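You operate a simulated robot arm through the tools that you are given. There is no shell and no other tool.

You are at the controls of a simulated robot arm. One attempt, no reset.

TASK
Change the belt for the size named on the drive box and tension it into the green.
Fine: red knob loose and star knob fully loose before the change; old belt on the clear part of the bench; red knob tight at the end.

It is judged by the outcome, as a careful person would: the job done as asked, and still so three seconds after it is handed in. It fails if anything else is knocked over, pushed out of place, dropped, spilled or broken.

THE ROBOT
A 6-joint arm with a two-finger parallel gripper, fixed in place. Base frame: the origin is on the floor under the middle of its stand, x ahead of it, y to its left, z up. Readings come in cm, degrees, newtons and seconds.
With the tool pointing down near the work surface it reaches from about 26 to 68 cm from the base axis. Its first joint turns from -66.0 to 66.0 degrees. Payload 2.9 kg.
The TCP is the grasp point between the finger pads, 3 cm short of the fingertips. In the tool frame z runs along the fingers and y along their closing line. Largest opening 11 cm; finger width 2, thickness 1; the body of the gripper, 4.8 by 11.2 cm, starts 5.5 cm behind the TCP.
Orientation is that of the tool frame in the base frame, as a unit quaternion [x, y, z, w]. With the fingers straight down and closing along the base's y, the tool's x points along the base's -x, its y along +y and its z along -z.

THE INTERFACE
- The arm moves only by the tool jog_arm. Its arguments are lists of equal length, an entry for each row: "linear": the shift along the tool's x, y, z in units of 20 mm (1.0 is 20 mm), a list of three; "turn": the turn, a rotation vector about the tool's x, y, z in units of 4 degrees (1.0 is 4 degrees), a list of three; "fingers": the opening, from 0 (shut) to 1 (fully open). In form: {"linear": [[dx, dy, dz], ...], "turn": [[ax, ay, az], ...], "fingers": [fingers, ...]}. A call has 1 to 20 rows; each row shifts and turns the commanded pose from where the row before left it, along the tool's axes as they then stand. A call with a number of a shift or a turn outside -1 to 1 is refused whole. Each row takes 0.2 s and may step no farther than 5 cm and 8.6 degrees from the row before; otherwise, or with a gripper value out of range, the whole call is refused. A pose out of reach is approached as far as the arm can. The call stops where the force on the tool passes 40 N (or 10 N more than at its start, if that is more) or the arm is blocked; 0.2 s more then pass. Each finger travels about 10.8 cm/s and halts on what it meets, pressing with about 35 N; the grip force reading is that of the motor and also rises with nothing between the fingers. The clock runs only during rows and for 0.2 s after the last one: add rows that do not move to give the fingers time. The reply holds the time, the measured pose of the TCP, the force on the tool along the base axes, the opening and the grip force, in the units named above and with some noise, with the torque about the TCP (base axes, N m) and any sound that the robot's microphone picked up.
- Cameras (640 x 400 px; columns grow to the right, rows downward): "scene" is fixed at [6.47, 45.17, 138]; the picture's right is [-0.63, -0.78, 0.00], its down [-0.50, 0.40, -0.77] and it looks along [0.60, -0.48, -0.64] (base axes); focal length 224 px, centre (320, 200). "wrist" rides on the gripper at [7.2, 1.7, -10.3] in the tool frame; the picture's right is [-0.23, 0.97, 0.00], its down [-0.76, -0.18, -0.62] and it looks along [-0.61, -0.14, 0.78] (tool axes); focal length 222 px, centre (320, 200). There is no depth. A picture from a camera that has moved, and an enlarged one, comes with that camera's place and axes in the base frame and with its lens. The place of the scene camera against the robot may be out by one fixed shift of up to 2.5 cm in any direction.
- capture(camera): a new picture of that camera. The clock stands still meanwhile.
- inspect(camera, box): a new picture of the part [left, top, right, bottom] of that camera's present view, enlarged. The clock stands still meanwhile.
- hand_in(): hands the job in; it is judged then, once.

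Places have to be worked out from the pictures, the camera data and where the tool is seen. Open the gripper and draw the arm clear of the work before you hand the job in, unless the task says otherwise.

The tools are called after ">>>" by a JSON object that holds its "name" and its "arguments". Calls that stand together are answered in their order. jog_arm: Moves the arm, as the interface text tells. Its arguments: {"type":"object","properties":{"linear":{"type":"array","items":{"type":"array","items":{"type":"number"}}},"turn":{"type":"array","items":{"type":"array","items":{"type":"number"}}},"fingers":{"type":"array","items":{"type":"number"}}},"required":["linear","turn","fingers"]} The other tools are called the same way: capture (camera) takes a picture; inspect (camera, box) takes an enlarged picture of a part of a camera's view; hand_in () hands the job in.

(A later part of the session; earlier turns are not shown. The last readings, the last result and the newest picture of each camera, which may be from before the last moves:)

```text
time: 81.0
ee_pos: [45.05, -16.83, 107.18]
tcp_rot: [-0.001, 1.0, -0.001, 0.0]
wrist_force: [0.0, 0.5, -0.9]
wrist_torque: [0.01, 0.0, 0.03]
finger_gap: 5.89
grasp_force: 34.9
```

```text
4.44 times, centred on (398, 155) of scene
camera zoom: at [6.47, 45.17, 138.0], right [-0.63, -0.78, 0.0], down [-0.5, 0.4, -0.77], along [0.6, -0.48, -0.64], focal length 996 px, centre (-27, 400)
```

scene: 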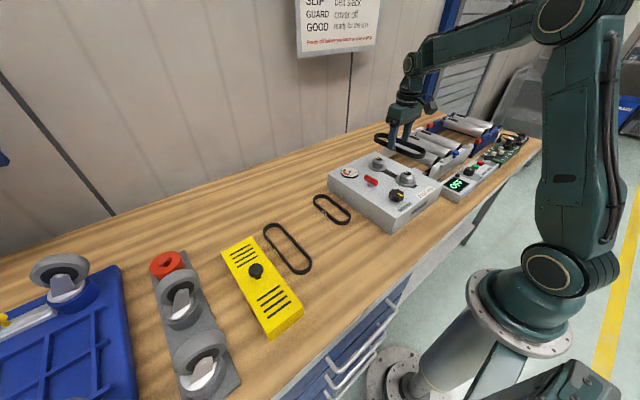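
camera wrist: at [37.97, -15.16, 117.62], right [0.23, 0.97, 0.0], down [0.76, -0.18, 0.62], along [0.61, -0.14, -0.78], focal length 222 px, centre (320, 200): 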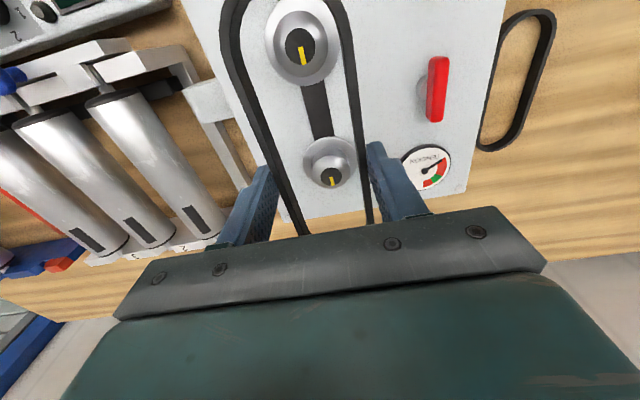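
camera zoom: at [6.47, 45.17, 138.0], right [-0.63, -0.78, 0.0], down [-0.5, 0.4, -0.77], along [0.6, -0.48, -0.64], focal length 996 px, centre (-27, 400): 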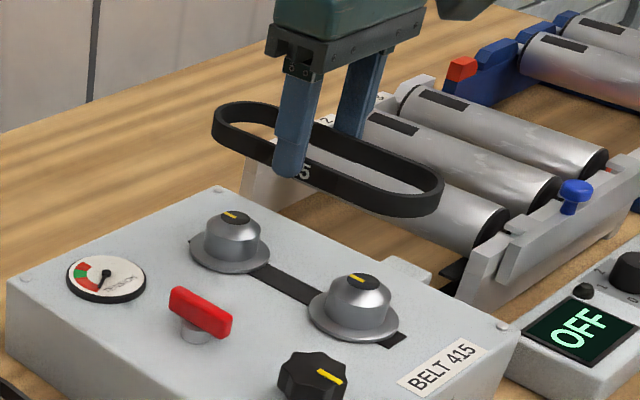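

Pulleys: near ≈(39.06,-16.88), far ≈(51.2,-16.9), midpoint x≈45.13. I lower the belt to just above the pulley tops (TCP z≈101) to check alignment visually.

>>> {"name": "jog_arm", "arguments": {"linear": [[-0.03, 0, 0.8], [0, 0, 0.8], [0, 0, 0.8], [0, 0, 0.7], [0, 0, 0]], "turn": [[0, 0, 0], [0, 0, 0], [0, 0, 0], [0, 0, 0], [0, 0, 0]], "fingers": [0.45, 0.45, 0.45, 0.45, 0.45]}}

>>> {"name": "capture", "arguments": {"camera": "wrist"}}

>>> {"name": "inspect", "arguments": {"camera": "scene", "box": [360, 130, 440, 180]}}

>>> {"name": "inspect", "arguments": {"camera": "wrist", "box": [200, 0, 392, 120]}}

```text
time: 82.2
ee_pos: [45.06, -16.89, 101.03]
tcp_rot: [-0.001, 1.0, 0.0, 0.0]
wrist_force: [0.3, -0.1, -0.8]
wrist_torque: [0.04, 0.03, -0.03]
finger_gap: 5.87
grasp_force: 34.5
```

```text
taken
camera wrist: at [38.04, -15.18, 111.33], right [0.23, 0.97, 0.0], down [0.76, -0.18, 0.62], along [0.61, -0.14, -0.78], focal length 222 px, centre (320, 200)
```

wrist: 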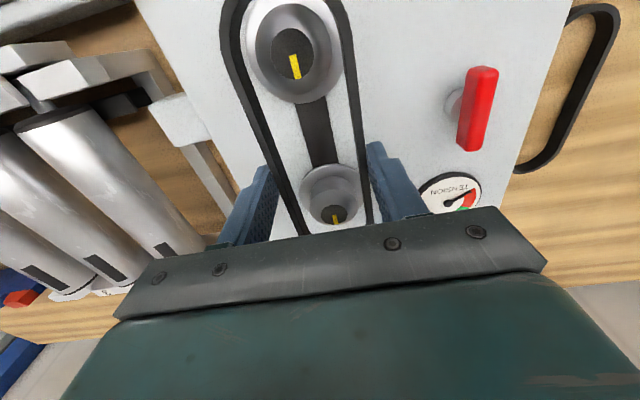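

```text
8.00 times, centred on (400, 155) of scene
camera zoom: at [6.47, 45.17, 138.0], right [-0.63, -0.78, 0.0], down [-0.5, 0.4, -0.77], along [0.6, -0.48, -0.64], focal length 1793 px, centre (-320, 560)
```

zoom: 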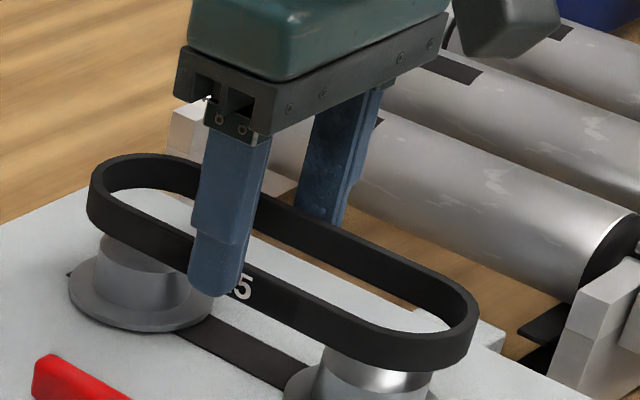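

```text
3.33 times, centred on (296, 60) of wrist
camera zoom: at [38.04, -15.18, 111.33], right [0.23, 0.97, 0.0], down [0.76, -0.18, 0.62], along [0.61, -0.14, -0.78], focal length 740 px, centre (400, 667)
```

zoom: 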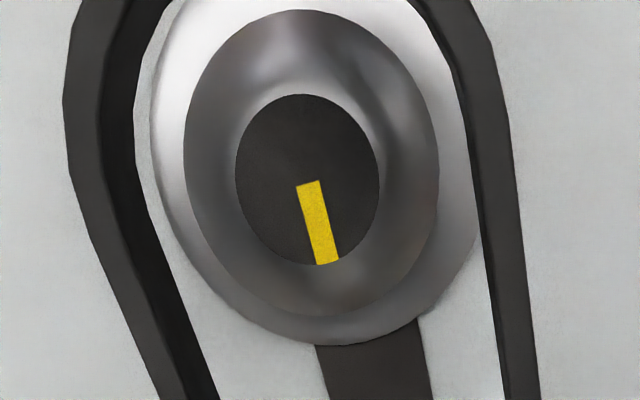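

The belt looks well aligned over both pulleys. I zoom on the far pulley between the strands and check the near end in the scene.

>>> {"name": "inspect", "arguments": {"camera": "wrist", "box": [264, 140, 392, 220]}}

>>> {"name": "inspect", "arguments": {"camera": "scene", "box": [365, 140, 429, 180]}}

>>> {"name": "inspect", "arguments": {"camera": "scene", "box": [385, 155, 449, 195]}}

```text
5.00 times, centred on (328, 180) of wrist
camera zoom: at [38.04, -15.18, 111.33], right [0.23, 0.97, 0.0], down [0.76, -0.18, 0.62], along [0.61, -0.14, -0.78], focal length 1111 px, centre (280, 300)
```

zoom: 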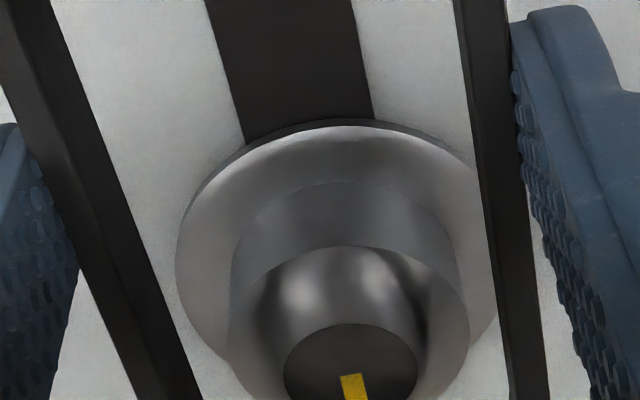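

```text
10.00 times, centred on (397, 160) of scene
camera zoom: at [6.47, 45.17, 138.0], right [-0.63, -0.78, 0.0], down [-0.5, 0.4, -0.77], along [0.6, -0.48, -0.64], focal length 2241 px, centre (-450, 600)
```

zoom: 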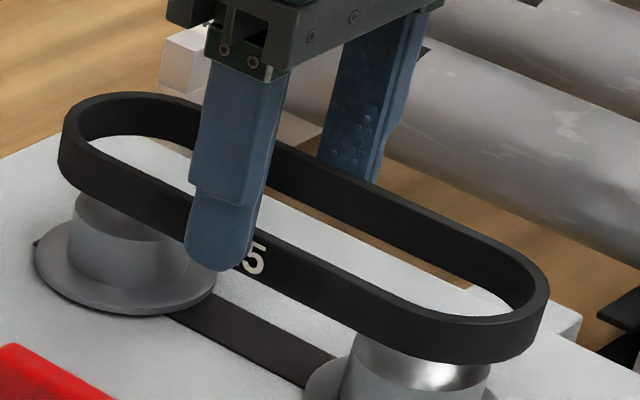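

```text
10.00 times, centred on (417, 175) of scene
camera zoom: at [6.47, 45.17, 138.0], right [-0.63, -0.78, 0.0], down [-0.5, 0.4, -0.77], along [0.6, -0.48, -0.64], focal length 2241 px, centre (-650, 450)
```

zoom: 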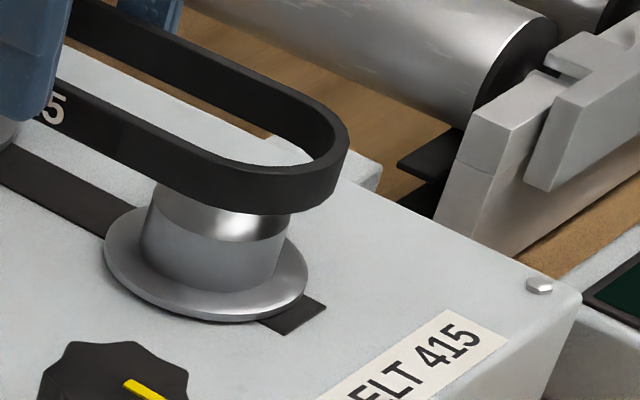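

Estimates agree: pulley midpoint x≈45.15, belt centre ≈45.1, clearance about ±0.35–0.45 cm. I shift 0.1 cm in +x and lower in small steps, watching forces.

>>> {"name": "jog_arm", "arguments": {"linear": [[-0.05, 0, 0], [0, 0, 0.25], [0, 0, 0.25], [0, 0, 0.25], [0, 0, 0]], "turn": [[0, 0, 0], [0, 0, 0], [0, 0, 0], [0, 0, 0], [0, 0, 0]], "fingers": [0.45, 0.45, 0.45, 0.45, 0.45]}}

>>> {"name": "capture", "arguments": {"camera": "wrist"}}

>>> {"name": "inspect", "arguments": {"camera": "scene", "box": [360, 140, 440, 190]}}

```text
time: 83.4
ee_pos: [45.27, -16.87, 99.5]
tcp_rot: [0.0, 1.0, 0.0, 0.0]
wrist_force: [0.0, -0.1, -0.1]
wrist_torque: [0.02, 0.02, -0.01]
finger_gap: 5.87
grasp_force: 35.0
```

```text
taken
camera wrist: at [38.07, -15.22, 109.89], right [0.23, 0.97, 0.0], down [0.76, -0.18, 0.62], along [0.61, -0.14, -0.78], focal length 222 px, centre (320, 200)
```

wrist: 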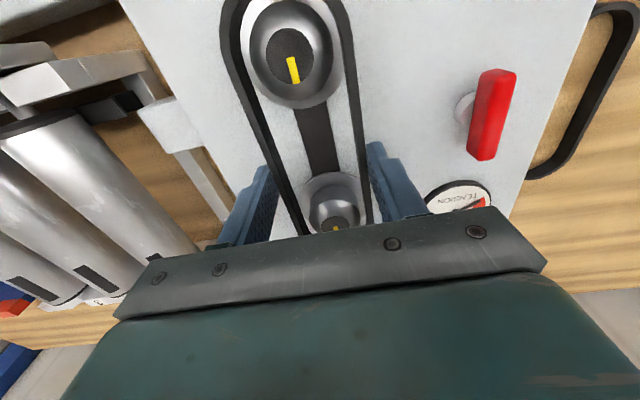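

```text
8.00 times, centred on (400, 165) of scene
camera zoom: at [6.47, 45.17, 138.0], right [-0.63, -0.78, 0.0], down [-0.5, 0.4, -0.77], along [0.6, -0.48, -0.64], focal length 1793 px, centre (-320, 480)
```

zoom: 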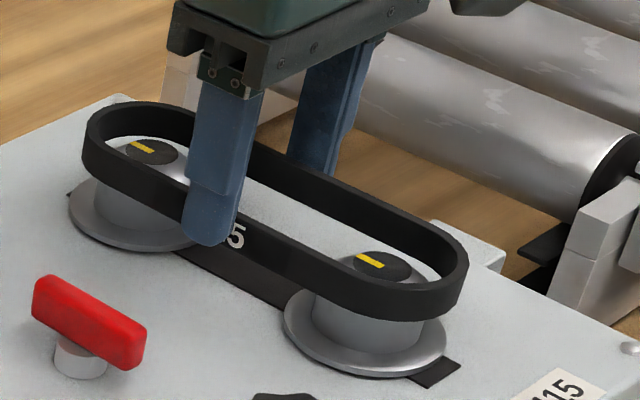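

No contact; both pulley caps are inside the loop, with a bit more slack at the near end. I shift +0.25 cm in x to centre it and keep lowering.

>>> {"name": "jog_arm", "arguments": {"linear": [[-0.12, -0.03, 0], [0, 0, 0.15], [0, 0, 0.15], [0, 0, 0.15], [0, 0, 0]], "turn": [[0, 0, 0], [0, 0, 0], [0, 0, 0], [0, 0, 0], [0, 0, 0]], "fingers": [0.45, 0.45, 0.45, 0.45, 0.45]}}

>>> {"name": "inspect", "arguments": {"camera": "scene", "box": [360, 140, 440, 190]}}

>>> {"name": "inspect", "arguments": {"camera": "wrist", "box": [200, 0, 392, 120]}}

```text
time: 84.6
ee_pos: [45.49, -17.0, 98.59]
tcp_rot: [0.0, 1.0, 0.0, -0.001]
wrist_force: [-0.6, -0.5, -0.8]
wrist_torque: [0.03, 0.0, 0.0]
finger_gap: 5.86
grasp_force: 34.4
```

```text
8.00 times, centred on (400, 165) of scene
camera zoom: at [6.47, 45.17, 138.0], right [-0.63, -0.78, 0.0], down [-0.5, 0.4, -0.77], along [0.6, -0.48, -0.64], focal length 1793 px, centre (-320, 480)
```

zoom: 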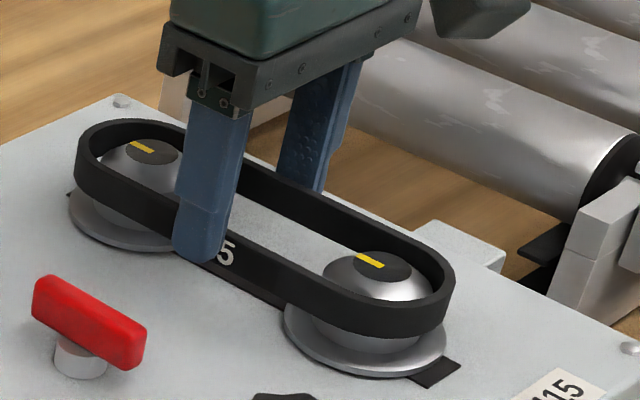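

```text
3.33 times, centred on (296, 60) of wrist
camera zoom: at [38.37, -15.22, 108.89], right [0.23, 0.97, 0.0], down [0.76, -0.18, 0.62], along [0.61, -0.14, -0.78], focal length 740 px, centre (400, 667)
```

zoom: 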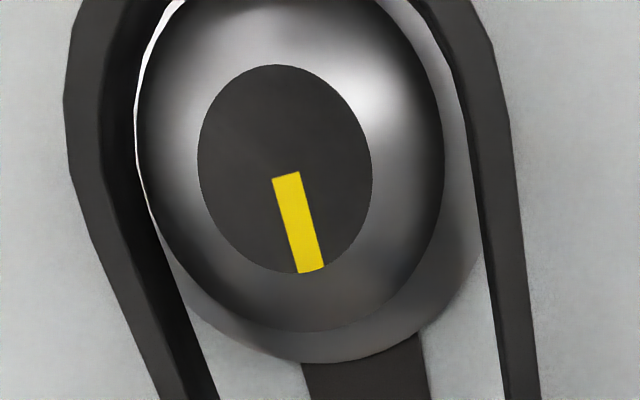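

Still force-free with the belt around both domes. I continue lowering in small steps.

>>> {"name": "jog_arm", "arguments": {"linear": [[0, 0, 0.12], [0, 0, 0.12], [0, 0, 0]], "turn": [[0, 0, 0], [0, 0, 0], [0, 0, 0]], "fingers": [0.45, 0.45, 0.45]}}

>>> {"name": "inspect", "arguments": {"camera": "scene", "box": [360, 140, 440, 190]}}

```text
time: 85.4
ee_pos: [45.51, -17.06, 98.16]
tcp_rot: [0.0, 1.0, 0.0, 0.001]
wrist_force: [-0.1, -0.1, -0.2]
wrist_torque: [0.02, -0.03, 0.02]
finger_gap: 5.89
grasp_force: 34.7
```

```text
8.00 times, centred on (400, 165) of scene
camera zoom: at [6.47, 45.17, 138.0], right [-0.63, -0.78, 0.0], down [-0.5, 0.4, -0.77], along [0.6, -0.48, -0.64], focal length 1793 px, centre (-320, 480)
```

zoom: 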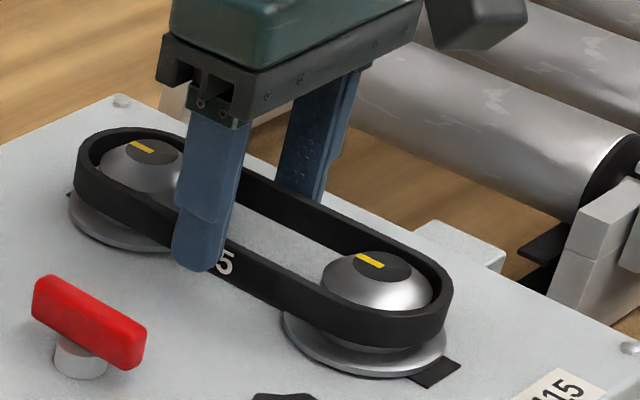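

Belt is about half a centimetre above the flanges. Continuing until light contact.

>>> {"name": "jog_arm", "arguments": {"linear": [[0, 0, 0.1], [0, 0, 0.1], [0, 0, 0]], "turn": [[0, 0, 0], [0, 0, 0], [0, 0, 0]], "fingers": [0.45, 0.45, 0.45]}}

```text
time: 86.2
ee_pos: [45.44, -16.94, 97.78]
tcp_rot: [-0.001, 1.0, 0.0, 0.0]
wrist_force: [0.8, 1.2, -0.7]
wrist_torque: [-0.01, 0.0, 0.01]
finger_gap: 5.9
grasp_force: 35.1
```

>>> {"name": "jog_arm", "arguments": {"linear": [[0, 0, 0.08], [0, 0, 0.08], [0, 0, 0]], "turn": [[0, 0, 0], [0, 0, 0], [0, 0, 0]], "fingers": [0.45, 0.45, 0.45]}}

>>> {"name": "inspect", "arguments": {"camera": "scene", "box": [360, 140, 440, 190]}}

```text
time: 87.0
ee_pos: [45.41, -16.93, 97.39]
tcp_rot: [0.0, 1.0, 0.0, 0.0]
wrist_force: [-0.1, 0.9, -0.7]
wrist_torque: [0.01, -0.01, 0.0]
finger_gap: 5.88
grasp_force: 34.8
```

```text
8.00 times, centred on (400, 165) of scene
camera zoom: at [6.47, 45.17, 138.0], right [-0.63, -0.78, 0.0], down [-0.5, 0.4, -0.77], along [0.6, -0.48, -0.64], focal length 1793 px, centre (-320, 480)
```

zoom: 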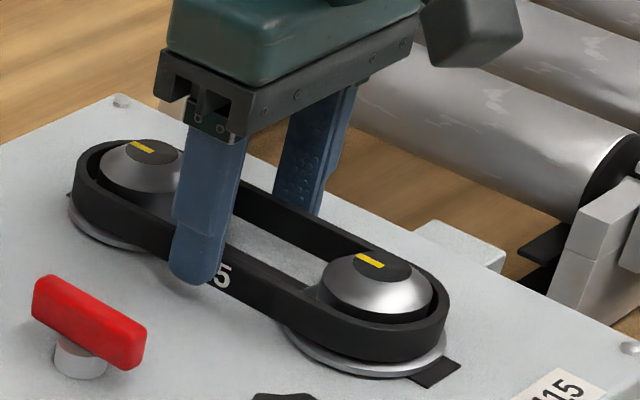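

Almost seated on the flanges, still no force. Two more small steps.

>>> {"name": "jog_arm", "arguments": {"linear": [[0, 0, 0.08], [0, 0, 0.08], [0, 0, 0]], "turn": [[0, 0, 0], [0, 0, 0], [0, 0, 0]], "fingers": [0.45, 0.45, 0.45]}}

```text
time: 87.8
ee_pos: [45.44, -16.89, 97.29]
tcp_rot: [0.0, 1.0, 0.0, 0.001]
wrist_force: [-8.0, 5.8, 27.6]
wrist_torque: [-0.13, 0.41, -0.11]
finger_gap: 5.85
grasp_force: 34.7
```

Firm contact (28 N): the belt sits on the flanges. I relieve slightly, open the fingers gradually and rise.

>>> {"name": "jog_arm", "arguments": {"linear": [[0, 0, -0.05], [0, 0, 0], [0, 0, 0], [0, 0, 0], [0, 0, 0], [0, 0, -0.5], [0, 0, -1], [0, 0, -1], [0, 0, -1], [0, 0, -1], [0, 0, -1], [0, 0, 0]], "turn": [[0, 0, 0], [0, 0, 0], [0, 0, 0], [0, 0, 0], [0, 0, 0], [0, 0, 0], [0, 0, 0], [0, 0, 0], [0, 0, 0], [0, 0, 0], [0, 0, 0], [0, 0, 0]], "fingers": [0.5, 0.55, 0.6, 0.68, 0.75, 0.75, 0.75, 0.75, 0.75, 0.75, 0.75, 0.75]}}

>>> {"name": "capture", "arguments": {"camera": "wrist"}}

>>> {"name": "inspect", "arguments": {"camera": "scene", "box": [320, 140, 448, 220]}}

>>> {"name": "inspect", "arguments": {"camera": "scene", "box": [360, 145, 440, 195]}}

```text
time: 90.4
ee_pos: [45.59, -16.95, 108.38]
tcp_rot: [0.0, 1.0, 0.0, 0.001]
wrist_force: [-0.1, 0.1, -1.1]
wrist_torque: [-0.02, -0.01, 0.01]
finger_gap: 8.27
grasp_force: 0.0
```

```text
taken
camera wrist: at [38.41, -15.26, 118.64], right [0.23, 0.97, 0.0], down [0.76, -0.18, 0.62], along [0.61, -0.14, -0.78], focal length 222 px, centre (320, 200)
```

wrist: 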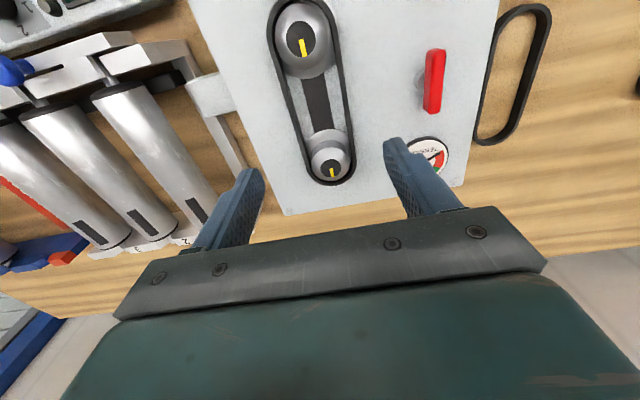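

```text
5.00 times, centred on (384, 180) of scene
camera zoom: at [6.47, 45.17, 138.0], right [-0.63, -0.78, 0.0], down [-0.5, 0.4, -0.77], along [0.6, -0.48, -0.64], focal length 1120 px, centre (0, 300)
```

zoom: 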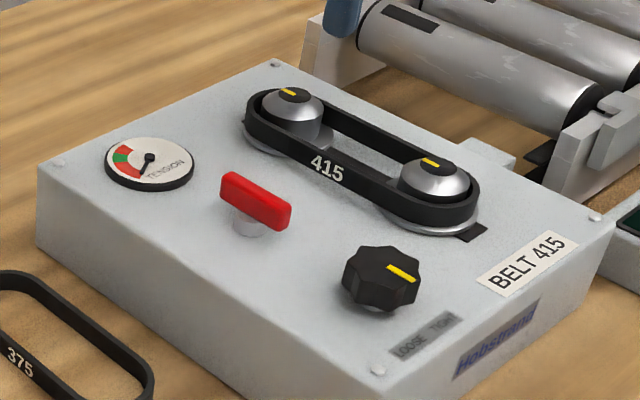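

```text
8.00 times, centred on (400, 170) of scene
camera zoom: at [6.47, 45.17, 138.0], right [-0.63, -0.78, 0.0], down [-0.5, 0.4, -0.77], along [0.6, -0.48, -0.64], focal length 1793 px, centre (-320, 440)
```

zoom: 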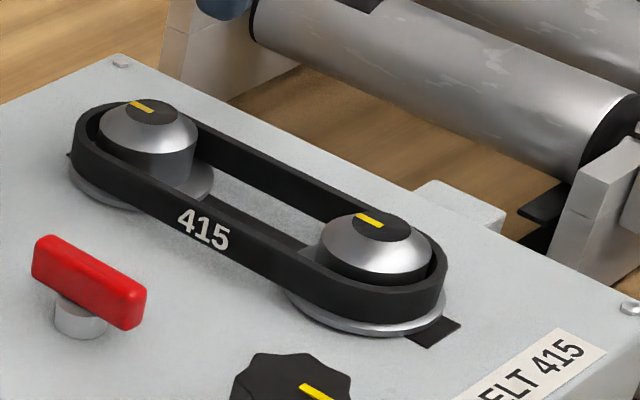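

Belt 415 is on both pulleys, resting on the flanges; gauge still at zero. Now I go above the star knob (35.0,-6.0) and turn the tool 80° CCW to have a full clockwise sweep.

>>> {"name": "jog_arm", "arguments": {"linear": [[0.875, 0.915, 0], [0.875, 0.915, 0], [0.875, 0.915, 0], [0.875, 0.915, 0], [0.875, 0.915, 0], [0.875, 0.915, 0], [0, 0, 0]], "turn": [[0, 0, 0], [0, 0, 0], [0, 0, 0], [0, 0, 0], [0, 0, 0], [0, 0, 0], [0, 0, 0]], "fingers": [0.6, 0.6, 0.6, 0.6, 0.6, 0.6, 0.6]}}

>>> {"name": "jog_arm", "arguments": {"linear": [[0, 0, 0], [0, 0, 0], [0, 0, 0], [0, 0, 0], [0, 0, 0], [0, 0, 0], [0, 0, 0], [0, 0, 0], [0, 0, 0], [0, 0, 0], [0, 0, 0], [0, 0, 0], [0, 0, 0], [0, 0, 0], [0, 0, 0], [0, 0, 0], [0, 0, 0], [0, 0, 0], [0, 0, 0], [0, 0, 0]], "turn": [[0, 0, -1], [0, 0, -1], [0, 0, -1], [0, 0, -1], [0, 0, -1], [0, 0, -1], [0, 0, -1], [0, 0, -1], [0, 0, -1], [0, 0, -1], [0, 0, -1], [0, 0, -1], [0, 0, -1], [0, 0, -1], [0, 0, -1], [0, 0, -1], [0, 0, -1], [0, 0, -1], [0, 0, -1], [0, 0, 0]], "fingers": [0.6, 0.6, 0.6, 0.6, 0.6, 0.6, 0.6, 0.6, 0.6, 0.6, 0.6, 0.6, 0.6, 0.6, 0.6, 0.6, 0.6, 0.6, 0.6, 0.6]}}

>>> {"name": "capture", "arguments": {"camera": "wrist"}}

```text
time: 92.0
ee_pos: [34.98, -5.81, 108.23]
tcp_rot: [0.0, 1.0, 0.0, 0.0]
wrist_force: [-0.5, -0.4, -0.4]
wrist_torque: [0.0, -0.02, 0.0]
finger_gap: 6.59
grasp_force: 0.1
```

```text
time: 96.2
ee_pos: [35.07, -5.98, 108.16]
tcp_rot: [-0.616, 0.788, -0.001, 0.0]
wrist_force: [0.6, 0.0, -0.1]
wrist_torque: [-0.01, -0.03, 0.01]
finger_gap: 6.61
grasp_force: 0.0
```

```text
taken
camera wrist: at [31.68, -12.54, 118.54], right [-0.89, 0.46, 0.0], down [0.36, 0.7, 0.62], along [0.28, 0.56, -0.78], focal length 222 px, centre (320, 200)
```

wrist: 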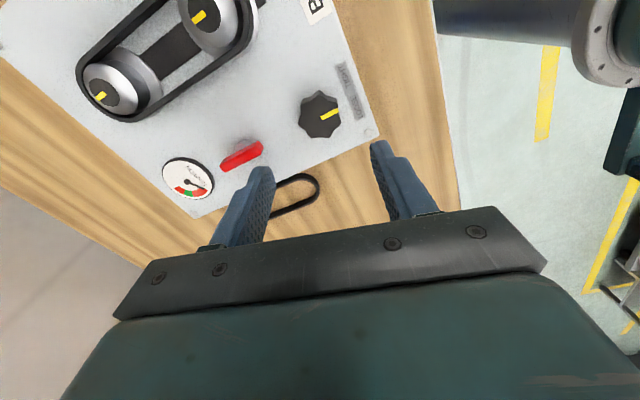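

Knob is centred between the fingers. Descend to TCP z≈97.2 and grip.

>>> {"name": "jog_arm", "arguments": {"linear": [[0, 0, 0.917], [0, 0, 0.917], [0, 0, 0.917], [0, 0, 0.917], [0, 0, 0.917], [0, 0, 0.917], [0, 0, 0]], "turn": [[0, 0, 0], [0, 0, 0], [0, 0, 0], [0, 0, 0], [0, 0, 0], [0, 0, 0], [0, 0, 0]], "fingers": [0.6, 0.6, 0.6, 0.6, 0.6, 0.6, 0.6]}}

>>> {"name": "jog_arm", "arguments": {"linear": [[0, 0, 0], [0, 0, 0], [0, 0, 0], [0, 0, 0]], "turn": [[0, 0, 0], [0, 0, 0], [0, 0, 0], [0, 0, 0]], "fingers": [0.3, 0.3, 0.3, 0.3]}}

>>> {"name": "capture", "arguments": {"camera": "wrist"}}

```text
time: 97.8
ee_pos: [35.12, -6.02, 97.17]
tcp_rot: [-0.616, 0.788, 0.0, 0.0]
wrist_force: [-0.2, -0.1, 0.1]
wrist_torque: [-0.01, 0.03, 0.0]
finger_gap: 6.59
grasp_force: 0.0
```

```text
time: 98.8
ee_pos: [35.12, -5.95, 97.13]
tcp_rot: [-0.616, 0.788, 0.001, -0.001]
wrist_force: [-1.0, 0.2, -6.2]
wrist_torque: [0.01, -0.12, 0.02]
finger_gap: 4.27
grasp_force: 45.2
```

```text
taken
camera wrist: at [31.81, -12.53, 107.49], right [-0.89, 0.46, 0.0], down [0.36, 0.7, 0.62], along [0.28, 0.55, -0.78], focal length 222 px, centre (320, 200)
```

wrist: 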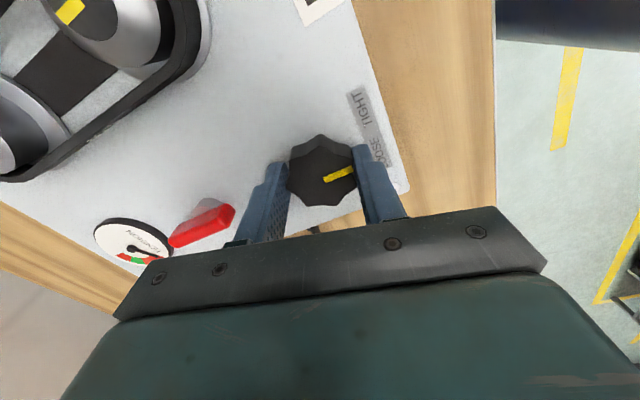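

Gripped with 4.27 cm gap, balanced. I turn clockwise 40° and check gauge.

>>> {"name": "jog_arm", "arguments": {"linear": [[0, 0, 0], [0, 0, 0], [0, 0, 0], [0, 0, 0], [0, 0, 0], [0, 0, 0], [0, 0, 0]], "turn": [[0, 0, 1], [0, 0, 1], [0, 0, 1], [0, 0, 1], [0, 0, 1], [0, 0, 1], [0, 0, 0]], "fingers": [0.3, 0.3, 0.3, 0.3, 0.3, 0.3, 0.3]}}

>>> {"name": "inspect", "arguments": {"camera": "scene", "box": [320, 140, 448, 220]}}

```text
time: 100.4
ee_pos: [35.13, -6.05, 97.22]
tcp_rot: [-0.438, 0.899, 0.0, 0.0]
wrist_force: [15.9, -6.3, -31.5]
wrist_torque: [-0.02, -0.05, 0.06]
finger_gap: 4.25
grasp_force: 45.3
```

```text
5.00 times, centred on (384, 180) of scene
camera zoom: at [6.55, 45.15, 138.0], right [-0.63, -0.78, 0.0], down [-0.5, 0.4, -0.77], along [0.6, -0.48, -0.64], focal length 1120 px, centre (0, 300)
```

zoom: 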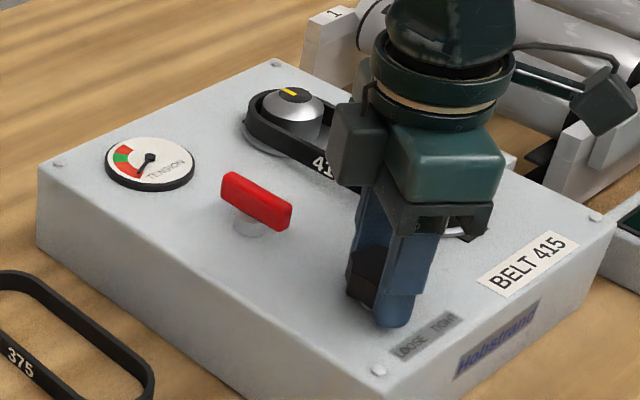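

24° turned; near pulley has started drawing the belt. I ease the vertical load by 0.06 cm and continue 20°.

>>> {"name": "jog_arm", "arguments": {"linear": [[0, 0, 0.035], [0, 0, 0], [0, 0, 0], [0, 0, 0], [0, 0, 0], [0, 0, 0], [0, 0, 0]], "turn": [[0, 0, 0], [0, 0, 1], [0, 0, 1], [0, 0, 1], [0, 0, 1], [0, 0, 1], [0, 0, 0]], "fingers": [0.3, 0.3, 0.3, 0.3, 0.3, 0.3, 0.3]}}

>>> {"name": "inspect", "arguments": {"camera": "scene", "box": [325, 150, 389, 190]}}

```text
time: 102.0
ee_pos: [35.17, -5.99, 97.16]
tcp_rot: [-0.274, 0.962, -0.001, 0.001]
wrist_force: [13.1, -13.8, 10.3]
wrist_torque: [-0.75, 0.82, -0.01]
finger_gap: 4.24
grasp_force: 44.7
```

```text
10.00 times, centred on (357, 170) of scene
camera zoom: at [6.5, 45.14, 138.01], right [-0.63, -0.78, 0.0], down [-0.5, 0.4, -0.77], along [0.6, -0.48, -0.64], focal length 2241 px, centre (-50, 500)
```

zoom: 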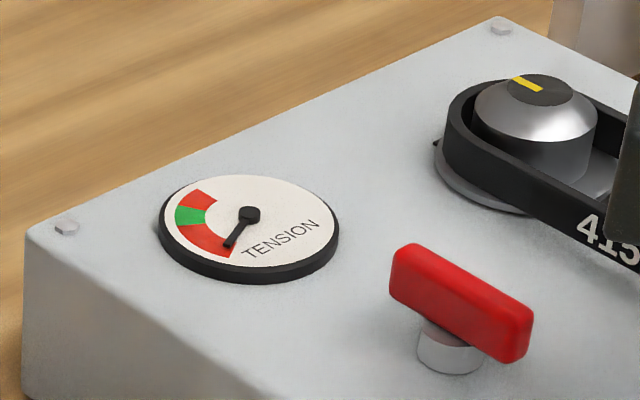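

The needle has just started to move up. I proceed in 8° steps.

>>> {"name": "jog_arm", "arguments": {"linear": [[0, 0, 0], [0, 0, 0], [0, 0, 0]], "turn": [[0, 0, 1], [0, 0, 1], [0, 0, 0]], "fingers": [0.3, 0.3, 0.3]}}

>>> {"name": "inspect", "arguments": {"camera": "scene", "box": [325, 150, 389, 190]}}

```text
time: 102.8
ee_pos: [35.15, -5.99, 97.22]
tcp_rot: [-0.208, 0.978, -0.001, 0.002]
wrist_force: [10.4, -16.3, 19.8]
wrist_torque: [-0.47, 0.58, 0.02]
finger_gap: 4.25
grasp_force: 45.1
```

```text
10.00 times, centred on (357, 170) of scene
camera zoom: at [6.48, 45.13, 138.01], right [-0.63, -0.78, 0.0], down [-0.5, 0.4, -0.77], along [0.6, -0.48, -0.64], focal length 2241 px, centre (-50, 500)
```

zoom: 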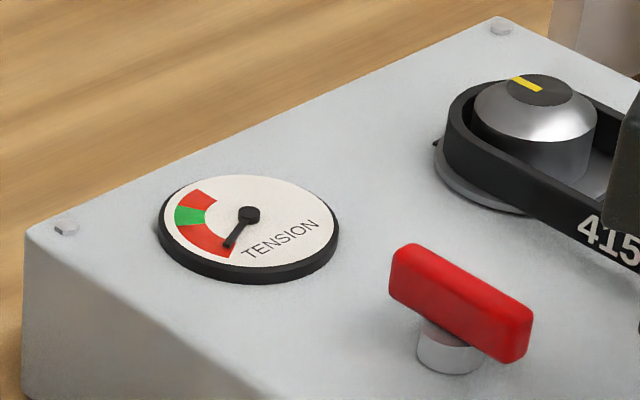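

Needle essentially unchanged; I relax the side forces with a small correction and turn 20° more.

>>> {"name": "jog_arm", "arguments": {"linear": [[-0.016, -0.09, -0.02], [0, 0, 0], [0, 0, 0], [0, 0, 0], [0, 0, 0], [0, 0, 0], [0, 0, 0]], "turn": [[0, 0, 0], [0, 0, 1], [0, 0, 1], [0, 0, 1], [0, 0, 1], [0, 0, 1], [0, 0, 0]], "fingers": [0.3, 0.3, 0.3, 0.3, 0.3, 0.3, 0.3]}}

>>> {"name": "inspect", "arguments": {"camera": "scene", "box": [325, 150, 389, 190]}}

>>> {"name": "inspect", "arguments": {"camera": "scene", "box": [360, 145, 440, 195]}}

```text
time: 104.4
ee_pos: [35.07, -6.15, 97.24]
tcp_rot: [-0.035, 0.999, 0.002, 0.0]
wrist_force: [4.1, 1.3, 8.1]
wrist_torque: [0.07, -0.44, -0.01]
finger_gap: 4.23
grasp_force: 45.2
```

```text
10.00 times, centred on (357, 170) of scene
camera zoom: at [6.47, 45.18, 138.0], right [-0.63, -0.78, 0.0], down [-0.5, 0.4, -0.77], along [0.6, -0.48, -0.64], focal length 2241 px, centre (-50, 500)
```

zoom: 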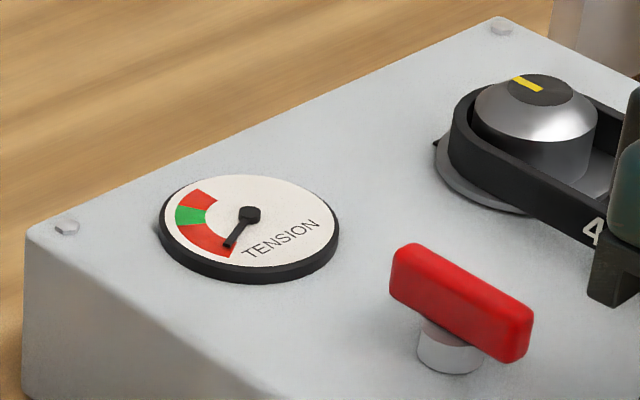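

```text
8.00 times, centred on (400, 170) of scene
camera zoom: at [6.47, 45.18, 138.0], right [-0.63, -0.78, 0.0], down [-0.5, 0.4, -0.77], along [0.6, -0.48, -0.64], focal length 1793 px, centre (-320, 440)
```

zoom: 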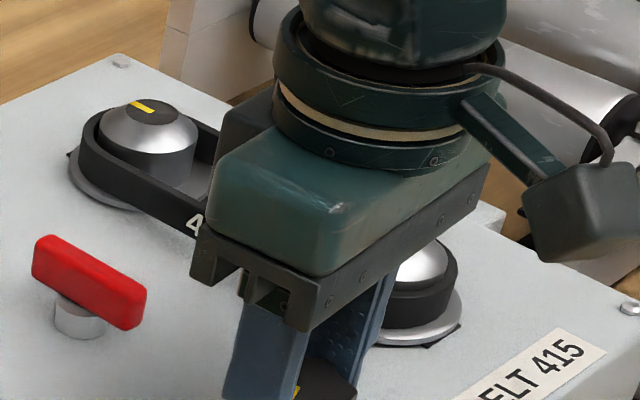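

72° CW so far; the belt is being pulled snug but gauge still zero. Turn 16° more.

>>> {"name": "jog_arm", "arguments": {"linear": [[0, 0, 0], [0, 0, 0], [0, 0, 0], [0, 0, 0], [0, 0, 0]], "turn": [[0, 0, 1], [0, 0, 1], [0, 0, 1], [0, 0, 1], [0, 0, 0]], "fingers": [0.3, 0.3, 0.3, 0.3, 0.3]}}

>>> {"name": "inspect", "arguments": {"camera": "scene", "box": [325, 150, 389, 190]}}

```text
time: 105.6
ee_pos: [34.96, -6.19, 97.24]
tcp_rot: [0.106, 0.994, -0.001, -0.002]
wrist_force: [0.9, -6.5, -17.4]
wrist_torque: [-0.26, -1.17, -0.03]
finger_gap: 4.26
grasp_force: 44.6
```

```text
10.00 times, centred on (357, 170) of scene
camera zoom: at [6.49, 45.15, 138.0], right [-0.63, -0.78, 0.0], down [-0.5, 0.4, -0.77], along [0.6, -0.48, -0.64], focal length 2241 px, centre (-50, 500)
```

zoom: 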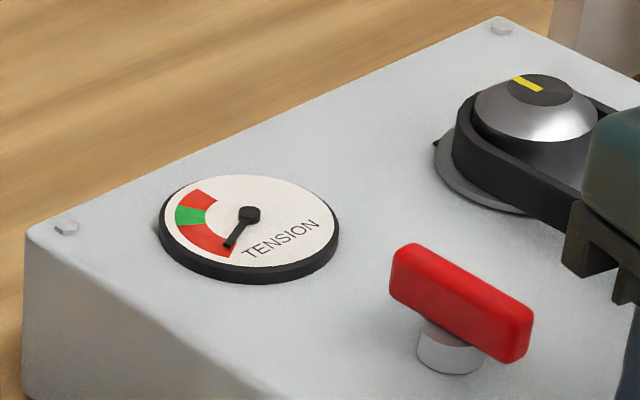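

Still zero, small gap left at the far pulley. Continue 12°.

>>> {"name": "jog_arm", "arguments": {"linear": [[0, 0, 0.02], [0, 0, 0], [0, 0, 0], [0, 0, 0], [0, 0, 0]], "turn": [[0, 0, 0], [0, 0, 1], [0, 0, 1], [0, 0, 1], [0, 0, 0]], "fingers": [0.3, 0.3, 0.3, 0.3, 0.3]}}

>>> {"name": "inspect", "arguments": {"camera": "scene", "box": [325, 150, 389, 190]}}

```text
time: 106.8
ee_pos: [35.15, -6.14, 97.25]
tcp_rot: [0.209, 0.978, 0.0, 0.0]
wrist_force: [-9.4, -3.9, 10.1]
wrist_torque: [0.43, 1.32, 0.0]
finger_gap: 4.27
grasp_force: 45.4
```

```text
10.00 times, centred on (357, 170) of scene
camera zoom: at [6.44, 45.16, 138.01], right [-0.63, -0.78, 0.0], down [-0.5, 0.4, -0.77], along [0.6, -0.48, -0.64], focal length 2241 px, centre (-50, 500)
```

zoom: 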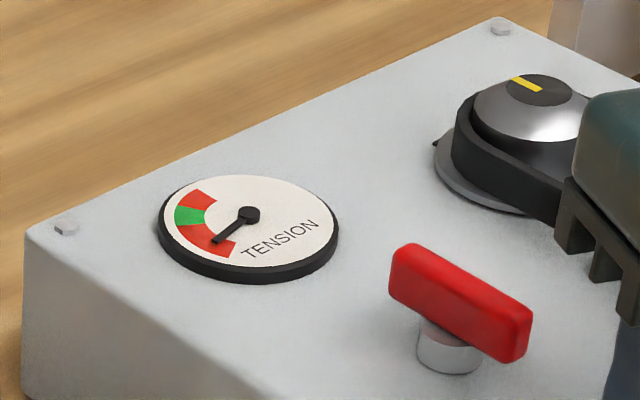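

The needle is rising now (in lower red) at ~100°. I go on in 4° steps.

>>> {"name": "jog_arm", "arguments": {"linear": [[0, 0, 0], [0, 0, 0]], "turn": [[0, 0, 1], [0, 0, 0]], "fingers": [0.3, 0.3]}}

>>> {"name": "inspect", "arguments": {"camera": "scene", "box": [330, 160, 362, 180]}}

```text
time: 107.4
ee_pos: [35.03, -6.04, 97.21]
tcp_rot: [0.243, 0.97, 0.001, -0.001]
wrist_force: [-21.6, -1.6, 15.4]
wrist_torque: [-0.31, -0.57, 0.02]
finger_gap: 4.27
grasp_force: 45.1
```

```text
16.00 times, centred on (346, 170) of scene
camera zoom: at [6.39, 45.17, 138.0], right [-0.63, -0.78, 0.0], down [-0.5, 0.4, -0.77], along [0.6, -0.48, -0.64], focal length 3586 px, centre (-96, 680)
```

zoom: 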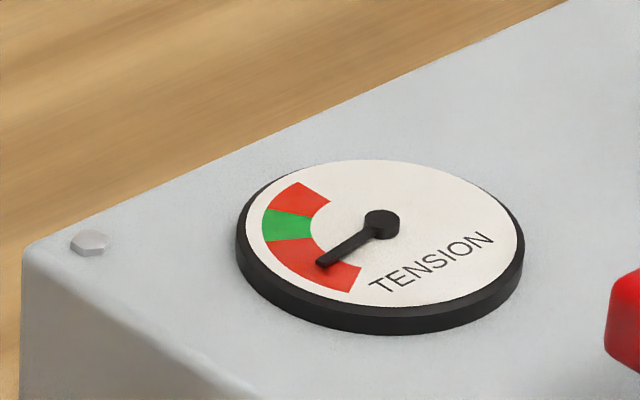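

Needle climbs steadily. I relax the side force slightly and add another 4°.

>>> {"name": "jog_arm", "arguments": {"linear": [[0.08, -0.04, -0.015], [0, 0, 0], [0, 0, 0]], "turn": [[0, 0, 0], [0, 0, 1], [0, 0, 0]], "fingers": [0.3, 0.3, 0.3]}}

>>> {"name": "inspect", "arguments": {"camera": "scene", "box": [330, 160, 362, 180]}}

```text
time: 108.2
ee_pos: [35.03, -5.96, 97.2]
tcp_rot: [0.276, 0.961, 0.0, 0.0]
wrist_force: [-6.0, -4.3, 4.1]
wrist_torque: [0.71, 0.88, -0.01]
finger_gap: 4.24
grasp_force: 45.0
```

```text
16.00 times, centred on (346, 170) of scene
camera zoom: at [6.45, 45.16, 138.01], right [-0.63, -0.78, 0.0], down [-0.5, 0.4, -0.77], along [0.6, -0.48, -0.64], focal length 3586 px, centre (-96, 680)
```

zoom: 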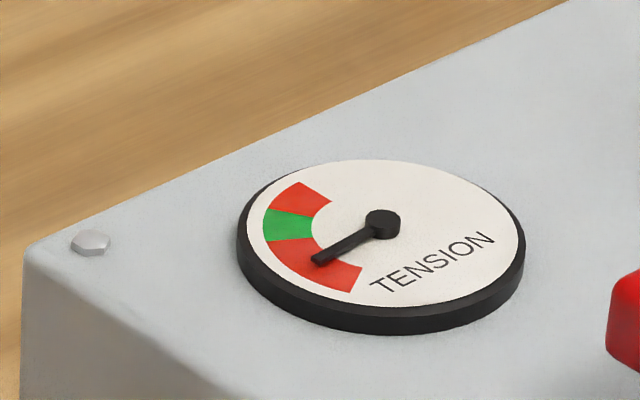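

Needle is nearing the green. Another 8°.

>>> {"name": "jog_arm", "arguments": {"linear": [[0, 0, 0], [0, 0, 0], [0, 0, 0]], "turn": [[0, 0, 1], [0, 0, 1], [0, 0, 0]], "fingers": [0.3, 0.3, 0.3]}}

>>> {"name": "inspect", "arguments": {"camera": "scene", "box": [330, 160, 362, 180]}}

```text
time: 109.0
ee_pos: [35.05, -6.32, 97.12]
tcp_rot: [0.343, 0.939, 0.0, -0.001]
wrist_force: [-0.1, -7.1, -10.6]
wrist_torque: [0.36, 0.49, -0.03]
finger_gap: 4.24
grasp_force: 45.2
```

```text
16.00 times, centred on (346, 170) of scene
camera zoom: at [6.49, 45.15, 138.01], right [-0.63, -0.78, 0.0], down [-0.5, 0.4, -0.77], along [0.6, -0.48, -0.64], focal length 3586 px, centre (-96, 680)
```

zoom: 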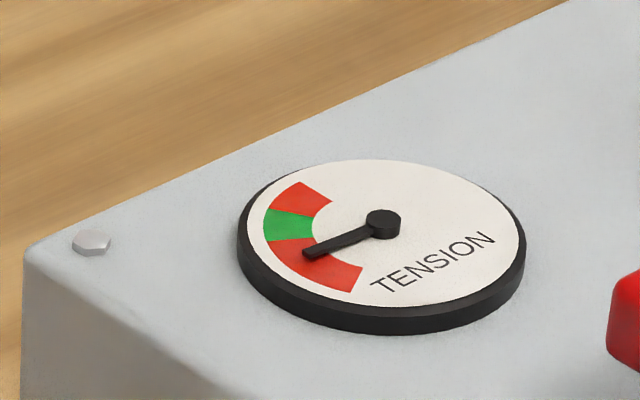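

Tip is just below the green. About 20° more by extrapolation; I do 12° then re-check.

>>> {"name": "jog_arm", "arguments": {"linear": [[0, 0, 0], [0, 0, 0], [0, 0, 0], [0, 0, 0]], "turn": [[0, 0, 1], [0, 0, 1], [0, 0, 1], [0, 0, 0]], "fingers": [0.3, 0.3, 0.3, 0.3]}}

>>> {"name": "inspect", "arguments": {"camera": "scene", "box": [330, 160, 362, 180]}}

```text
time: 110.0
ee_pos: [35.02, -6.19, 97.05]
tcp_rot: [0.438, 0.899, 0.0, -0.001]
wrist_force: [1.8, -5.6, -6.8]
wrist_torque: [-0.57, 0.26, -0.03]
finger_gap: 4.25
grasp_force: 44.6
```

```text
16.00 times, centred on (346, 170) of scene
camera zoom: at [6.48, 45.16, 138.0], right [-0.63, -0.78, 0.0], down [-0.5, 0.4, -0.77], along [0.6, -0.48, -0.64], focal length 3586 px, centre (-96, 680)
```

zoom: 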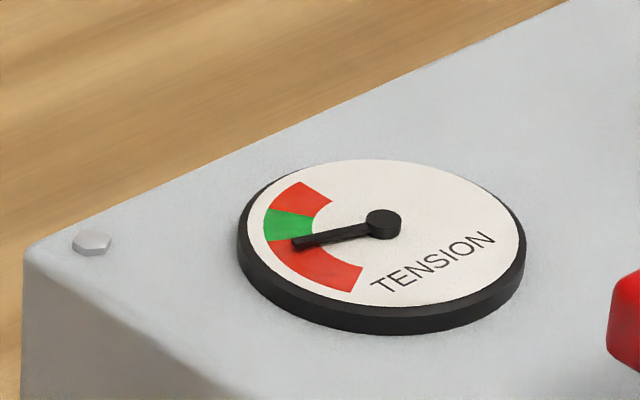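

Accounting for parallax (needle raised above dial), it's at the lower edge of green. I add 12° and check.

>>> {"name": "jog_arm", "arguments": {"linear": [[0, 0, 0], [0, 0, 0], [0, 0, 0], [0, 0, 0]], "turn": [[0, 0, 1], [0, 0, 1], [0, 0, 1], [0, 0, 0]], "fingers": [0.3, 0.3, 0.3, 0.3]}}

>>> {"name": "inspect", "arguments": {"camera": "scene", "box": [330, 160, 362, 180]}}

>>> {"name": "capture", "arguments": {"camera": "wrist"}}

```text
time: 111.0
ee_pos: [34.9, -6.09, 97.26]
tcp_rot: [0.53, 0.848, 0.0, 0.001]
wrist_force: [-0.6, -5.3, -6.7]
wrist_torque: [-0.85, -0.75, -0.01]
finger_gap: 4.28
grasp_force: 44.8
```

```text
16.00 times, centred on (346, 170) of scene
camera zoom: at [6.48, 45.16, 138.0], right [-0.63, -0.78, 0.0], down [-0.5, 0.4, -0.77], along [0.6, -0.48, -0.64], focal length 3586 px, centre (-96, 680)
```

zoom: 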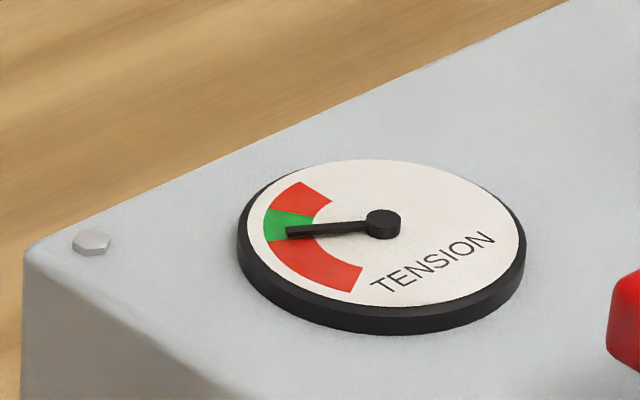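

```text
taken
camera wrist: at [33.38, 1.18, 107.51], right [0.98, 0.22, 0.0], down [0.17, -0.76, 0.62], along [0.14, -0.61, -0.78], focal length 222 px, centre (320, 200)
```

wrist: 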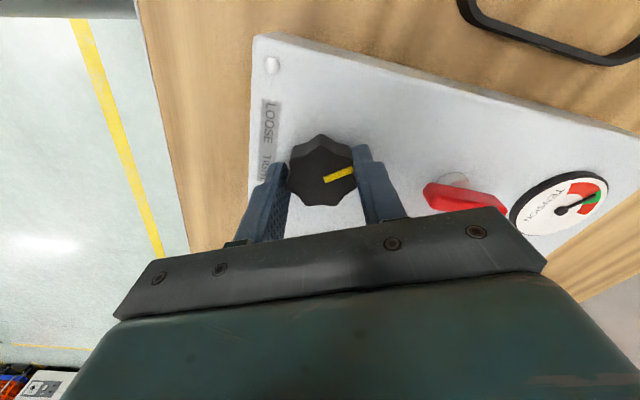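

Needle just enters the green by direction. I check the gauge from the wrist camera for a second angle.

>>> {"name": "inspect", "arguments": {"camera": "wrist", "box": [504, 160, 616, 230]}}

```text
5.71 times, centred on (560, 195) of wrist
camera zoom: at [33.38, 1.18, 107.51], right [0.98, 0.22, 0.0], down [0.17, -0.76, 0.62], along [0.14, -0.61, -0.78], focal length 1269 px, centre (-1051, 229)
```

zoom: 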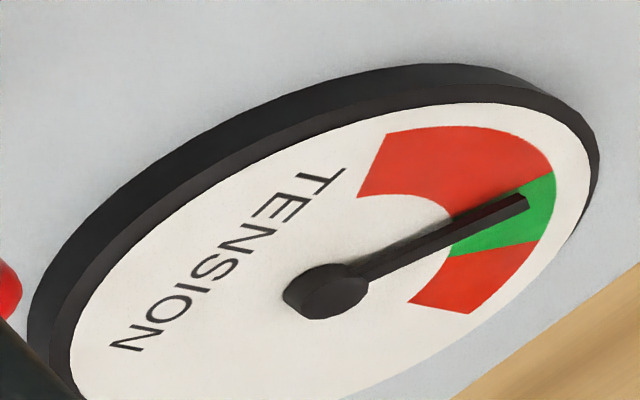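

From the wrist it's inside green near its lower border. I add 12° toward mid-green.

>>> {"name": "jog_arm", "arguments": {"linear": [[0, 0, 0], [0, 0, 0], [0, 0, 0], [0, 0, 0]], "turn": [[0, 0, 1], [0, 0, 1], [0, 0, 1], [0, 0, 0]], "fingers": [0.3, 0.3, 0.3, 0.3]}}

>>> {"name": "inspect", "arguments": {"camera": "scene", "box": [330, 160, 362, 180]}}

>>> {"name": "inspect", "arguments": {"camera": "wrist", "box": [484, 120, 628, 210]}}

```text
time: 112.0
ee_pos: [34.92, -6.05, 97.12]
tcp_rot: [0.616, 0.788, -0.001, 0.0]
wrist_force: [-6.2, -5.7, -0.9]
wrist_torque: [-0.46, -0.42, -0.05]
finger_gap: 4.23
grasp_force: 45.2
```

```text
16.00 times, centred on (346, 170) of scene
camera zoom: at [6.45, 45.16, 138.01], right [-0.63, -0.78, 0.0], down [-0.5, 0.4, -0.77], along [0.6, -0.48, -0.64], focal length 3586 px, centre (-96, 680)
```

zoom: 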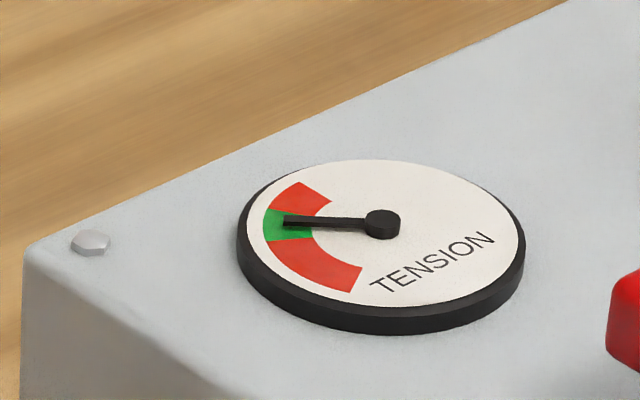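

```text
4.44 times, centred on (556, 165) of wrist
camera zoom: at [34.92, 1.37, 107.51], right [1.0, 0.01, 0.0], down [0.01, -0.78, 0.62], along [0.01, -0.62, -0.78], focal length 987 px, centre (-729, 356)
```

zoom: 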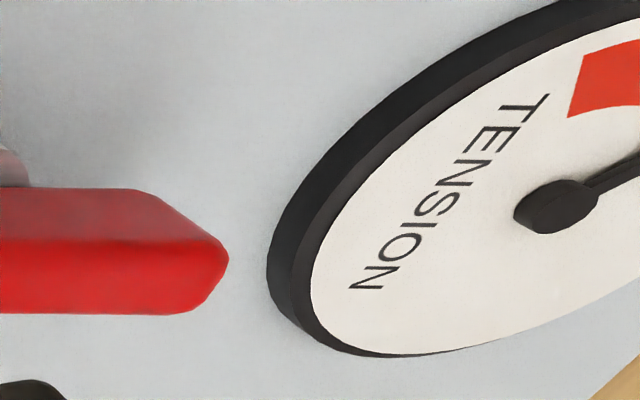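

Needle is close to mid-green. I nudge 3° more, then release the knob and rise.

>>> {"name": "jog_arm", "arguments": {"linear": [[0, 0, 0], [0, 0, 0], [0, 0, 0], [0, 0, 0]], "turn": [[0, 0, 0.7], [0, 0, 0], [0, 0, 0], [0, 0, 0]], "fingers": [0.3, 0.3, 0.45, 0.6]}}

>>> {"name": "jog_arm", "arguments": {"linear": [[0, 0, 0], [0, 0, -1], [0, 0, -1], [0, 0, -1], [0, 0, -1], [0, 0, -1], [0, 0, 0]], "turn": [[0, 0, 0], [0, 0, 0], [0, 0, 0], [0, 0, 0], [0, 0, 0], [0, 0, 0], [0, 0, 0]], "fingers": [0.6, 0.6, 0.6, 0.6, 0.6, 0.6, 0.6]}}

>>> {"name": "inspect", "arguments": {"camera": "scene", "box": [330, 160, 362, 180]}}

>>> {"name": "inspect", "arguments": {"camera": "scene", "box": [320, 140, 448, 220]}}

```text
time: 113.0
ee_pos: [34.9, -6.12, 97.18]
tcp_rot: [0.635, 0.773, 0.0, 0.0]
wrist_force: [0.8, 0.0, 0.2]
wrist_torque: [-0.01, -0.02, 0.0]
finger_gap: 6.61
grasp_force: 0.1
```

```text
time: 114.6
ee_pos: [34.98, -6.16, 107.02]
tcp_rot: [0.634, 0.773, 0.0, 0.0]
wrist_force: [0.5, -0.3, -0.7]
wrist_torque: [-0.01, 0.01, -0.03]
finger_gap: 6.6
grasp_force: 0.1
```

```text
16.00 times, centred on (346, 170) of scene
camera zoom: at [6.47, 45.17, 138.0], right [-0.63, -0.78, 0.0], down [-0.5, 0.4, -0.77], along [0.6, -0.48, -0.64], focal length 3586 px, centre (-96, 680)
```

zoom: 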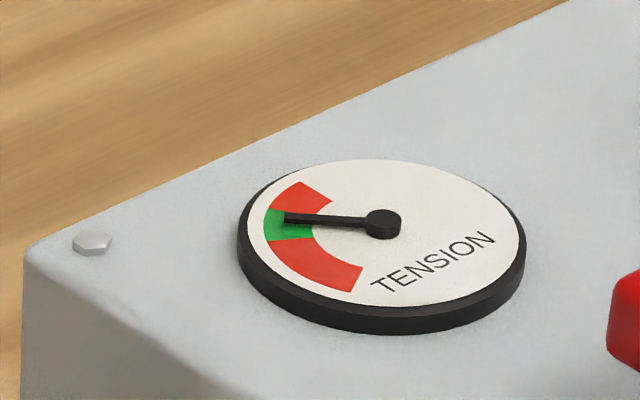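

```text
5.00 times, centred on (384, 180) of scene
camera zoom: at [6.47, 45.17, 138.0], right [-0.63, -0.78, 0.0], down [-0.5, 0.4, -0.77], along [0.6, -0.48, -0.64], focal length 1120 px, centre (0, 300)
```

zoom: 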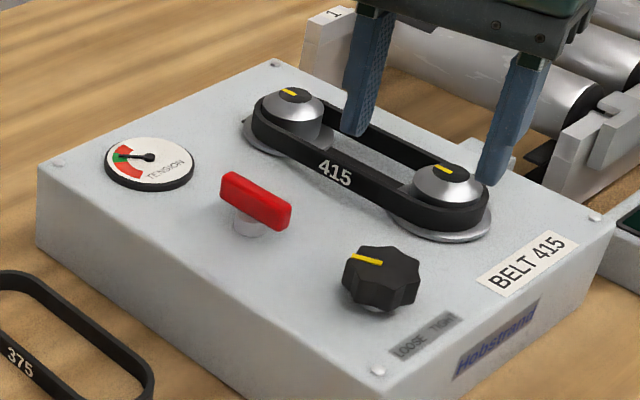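

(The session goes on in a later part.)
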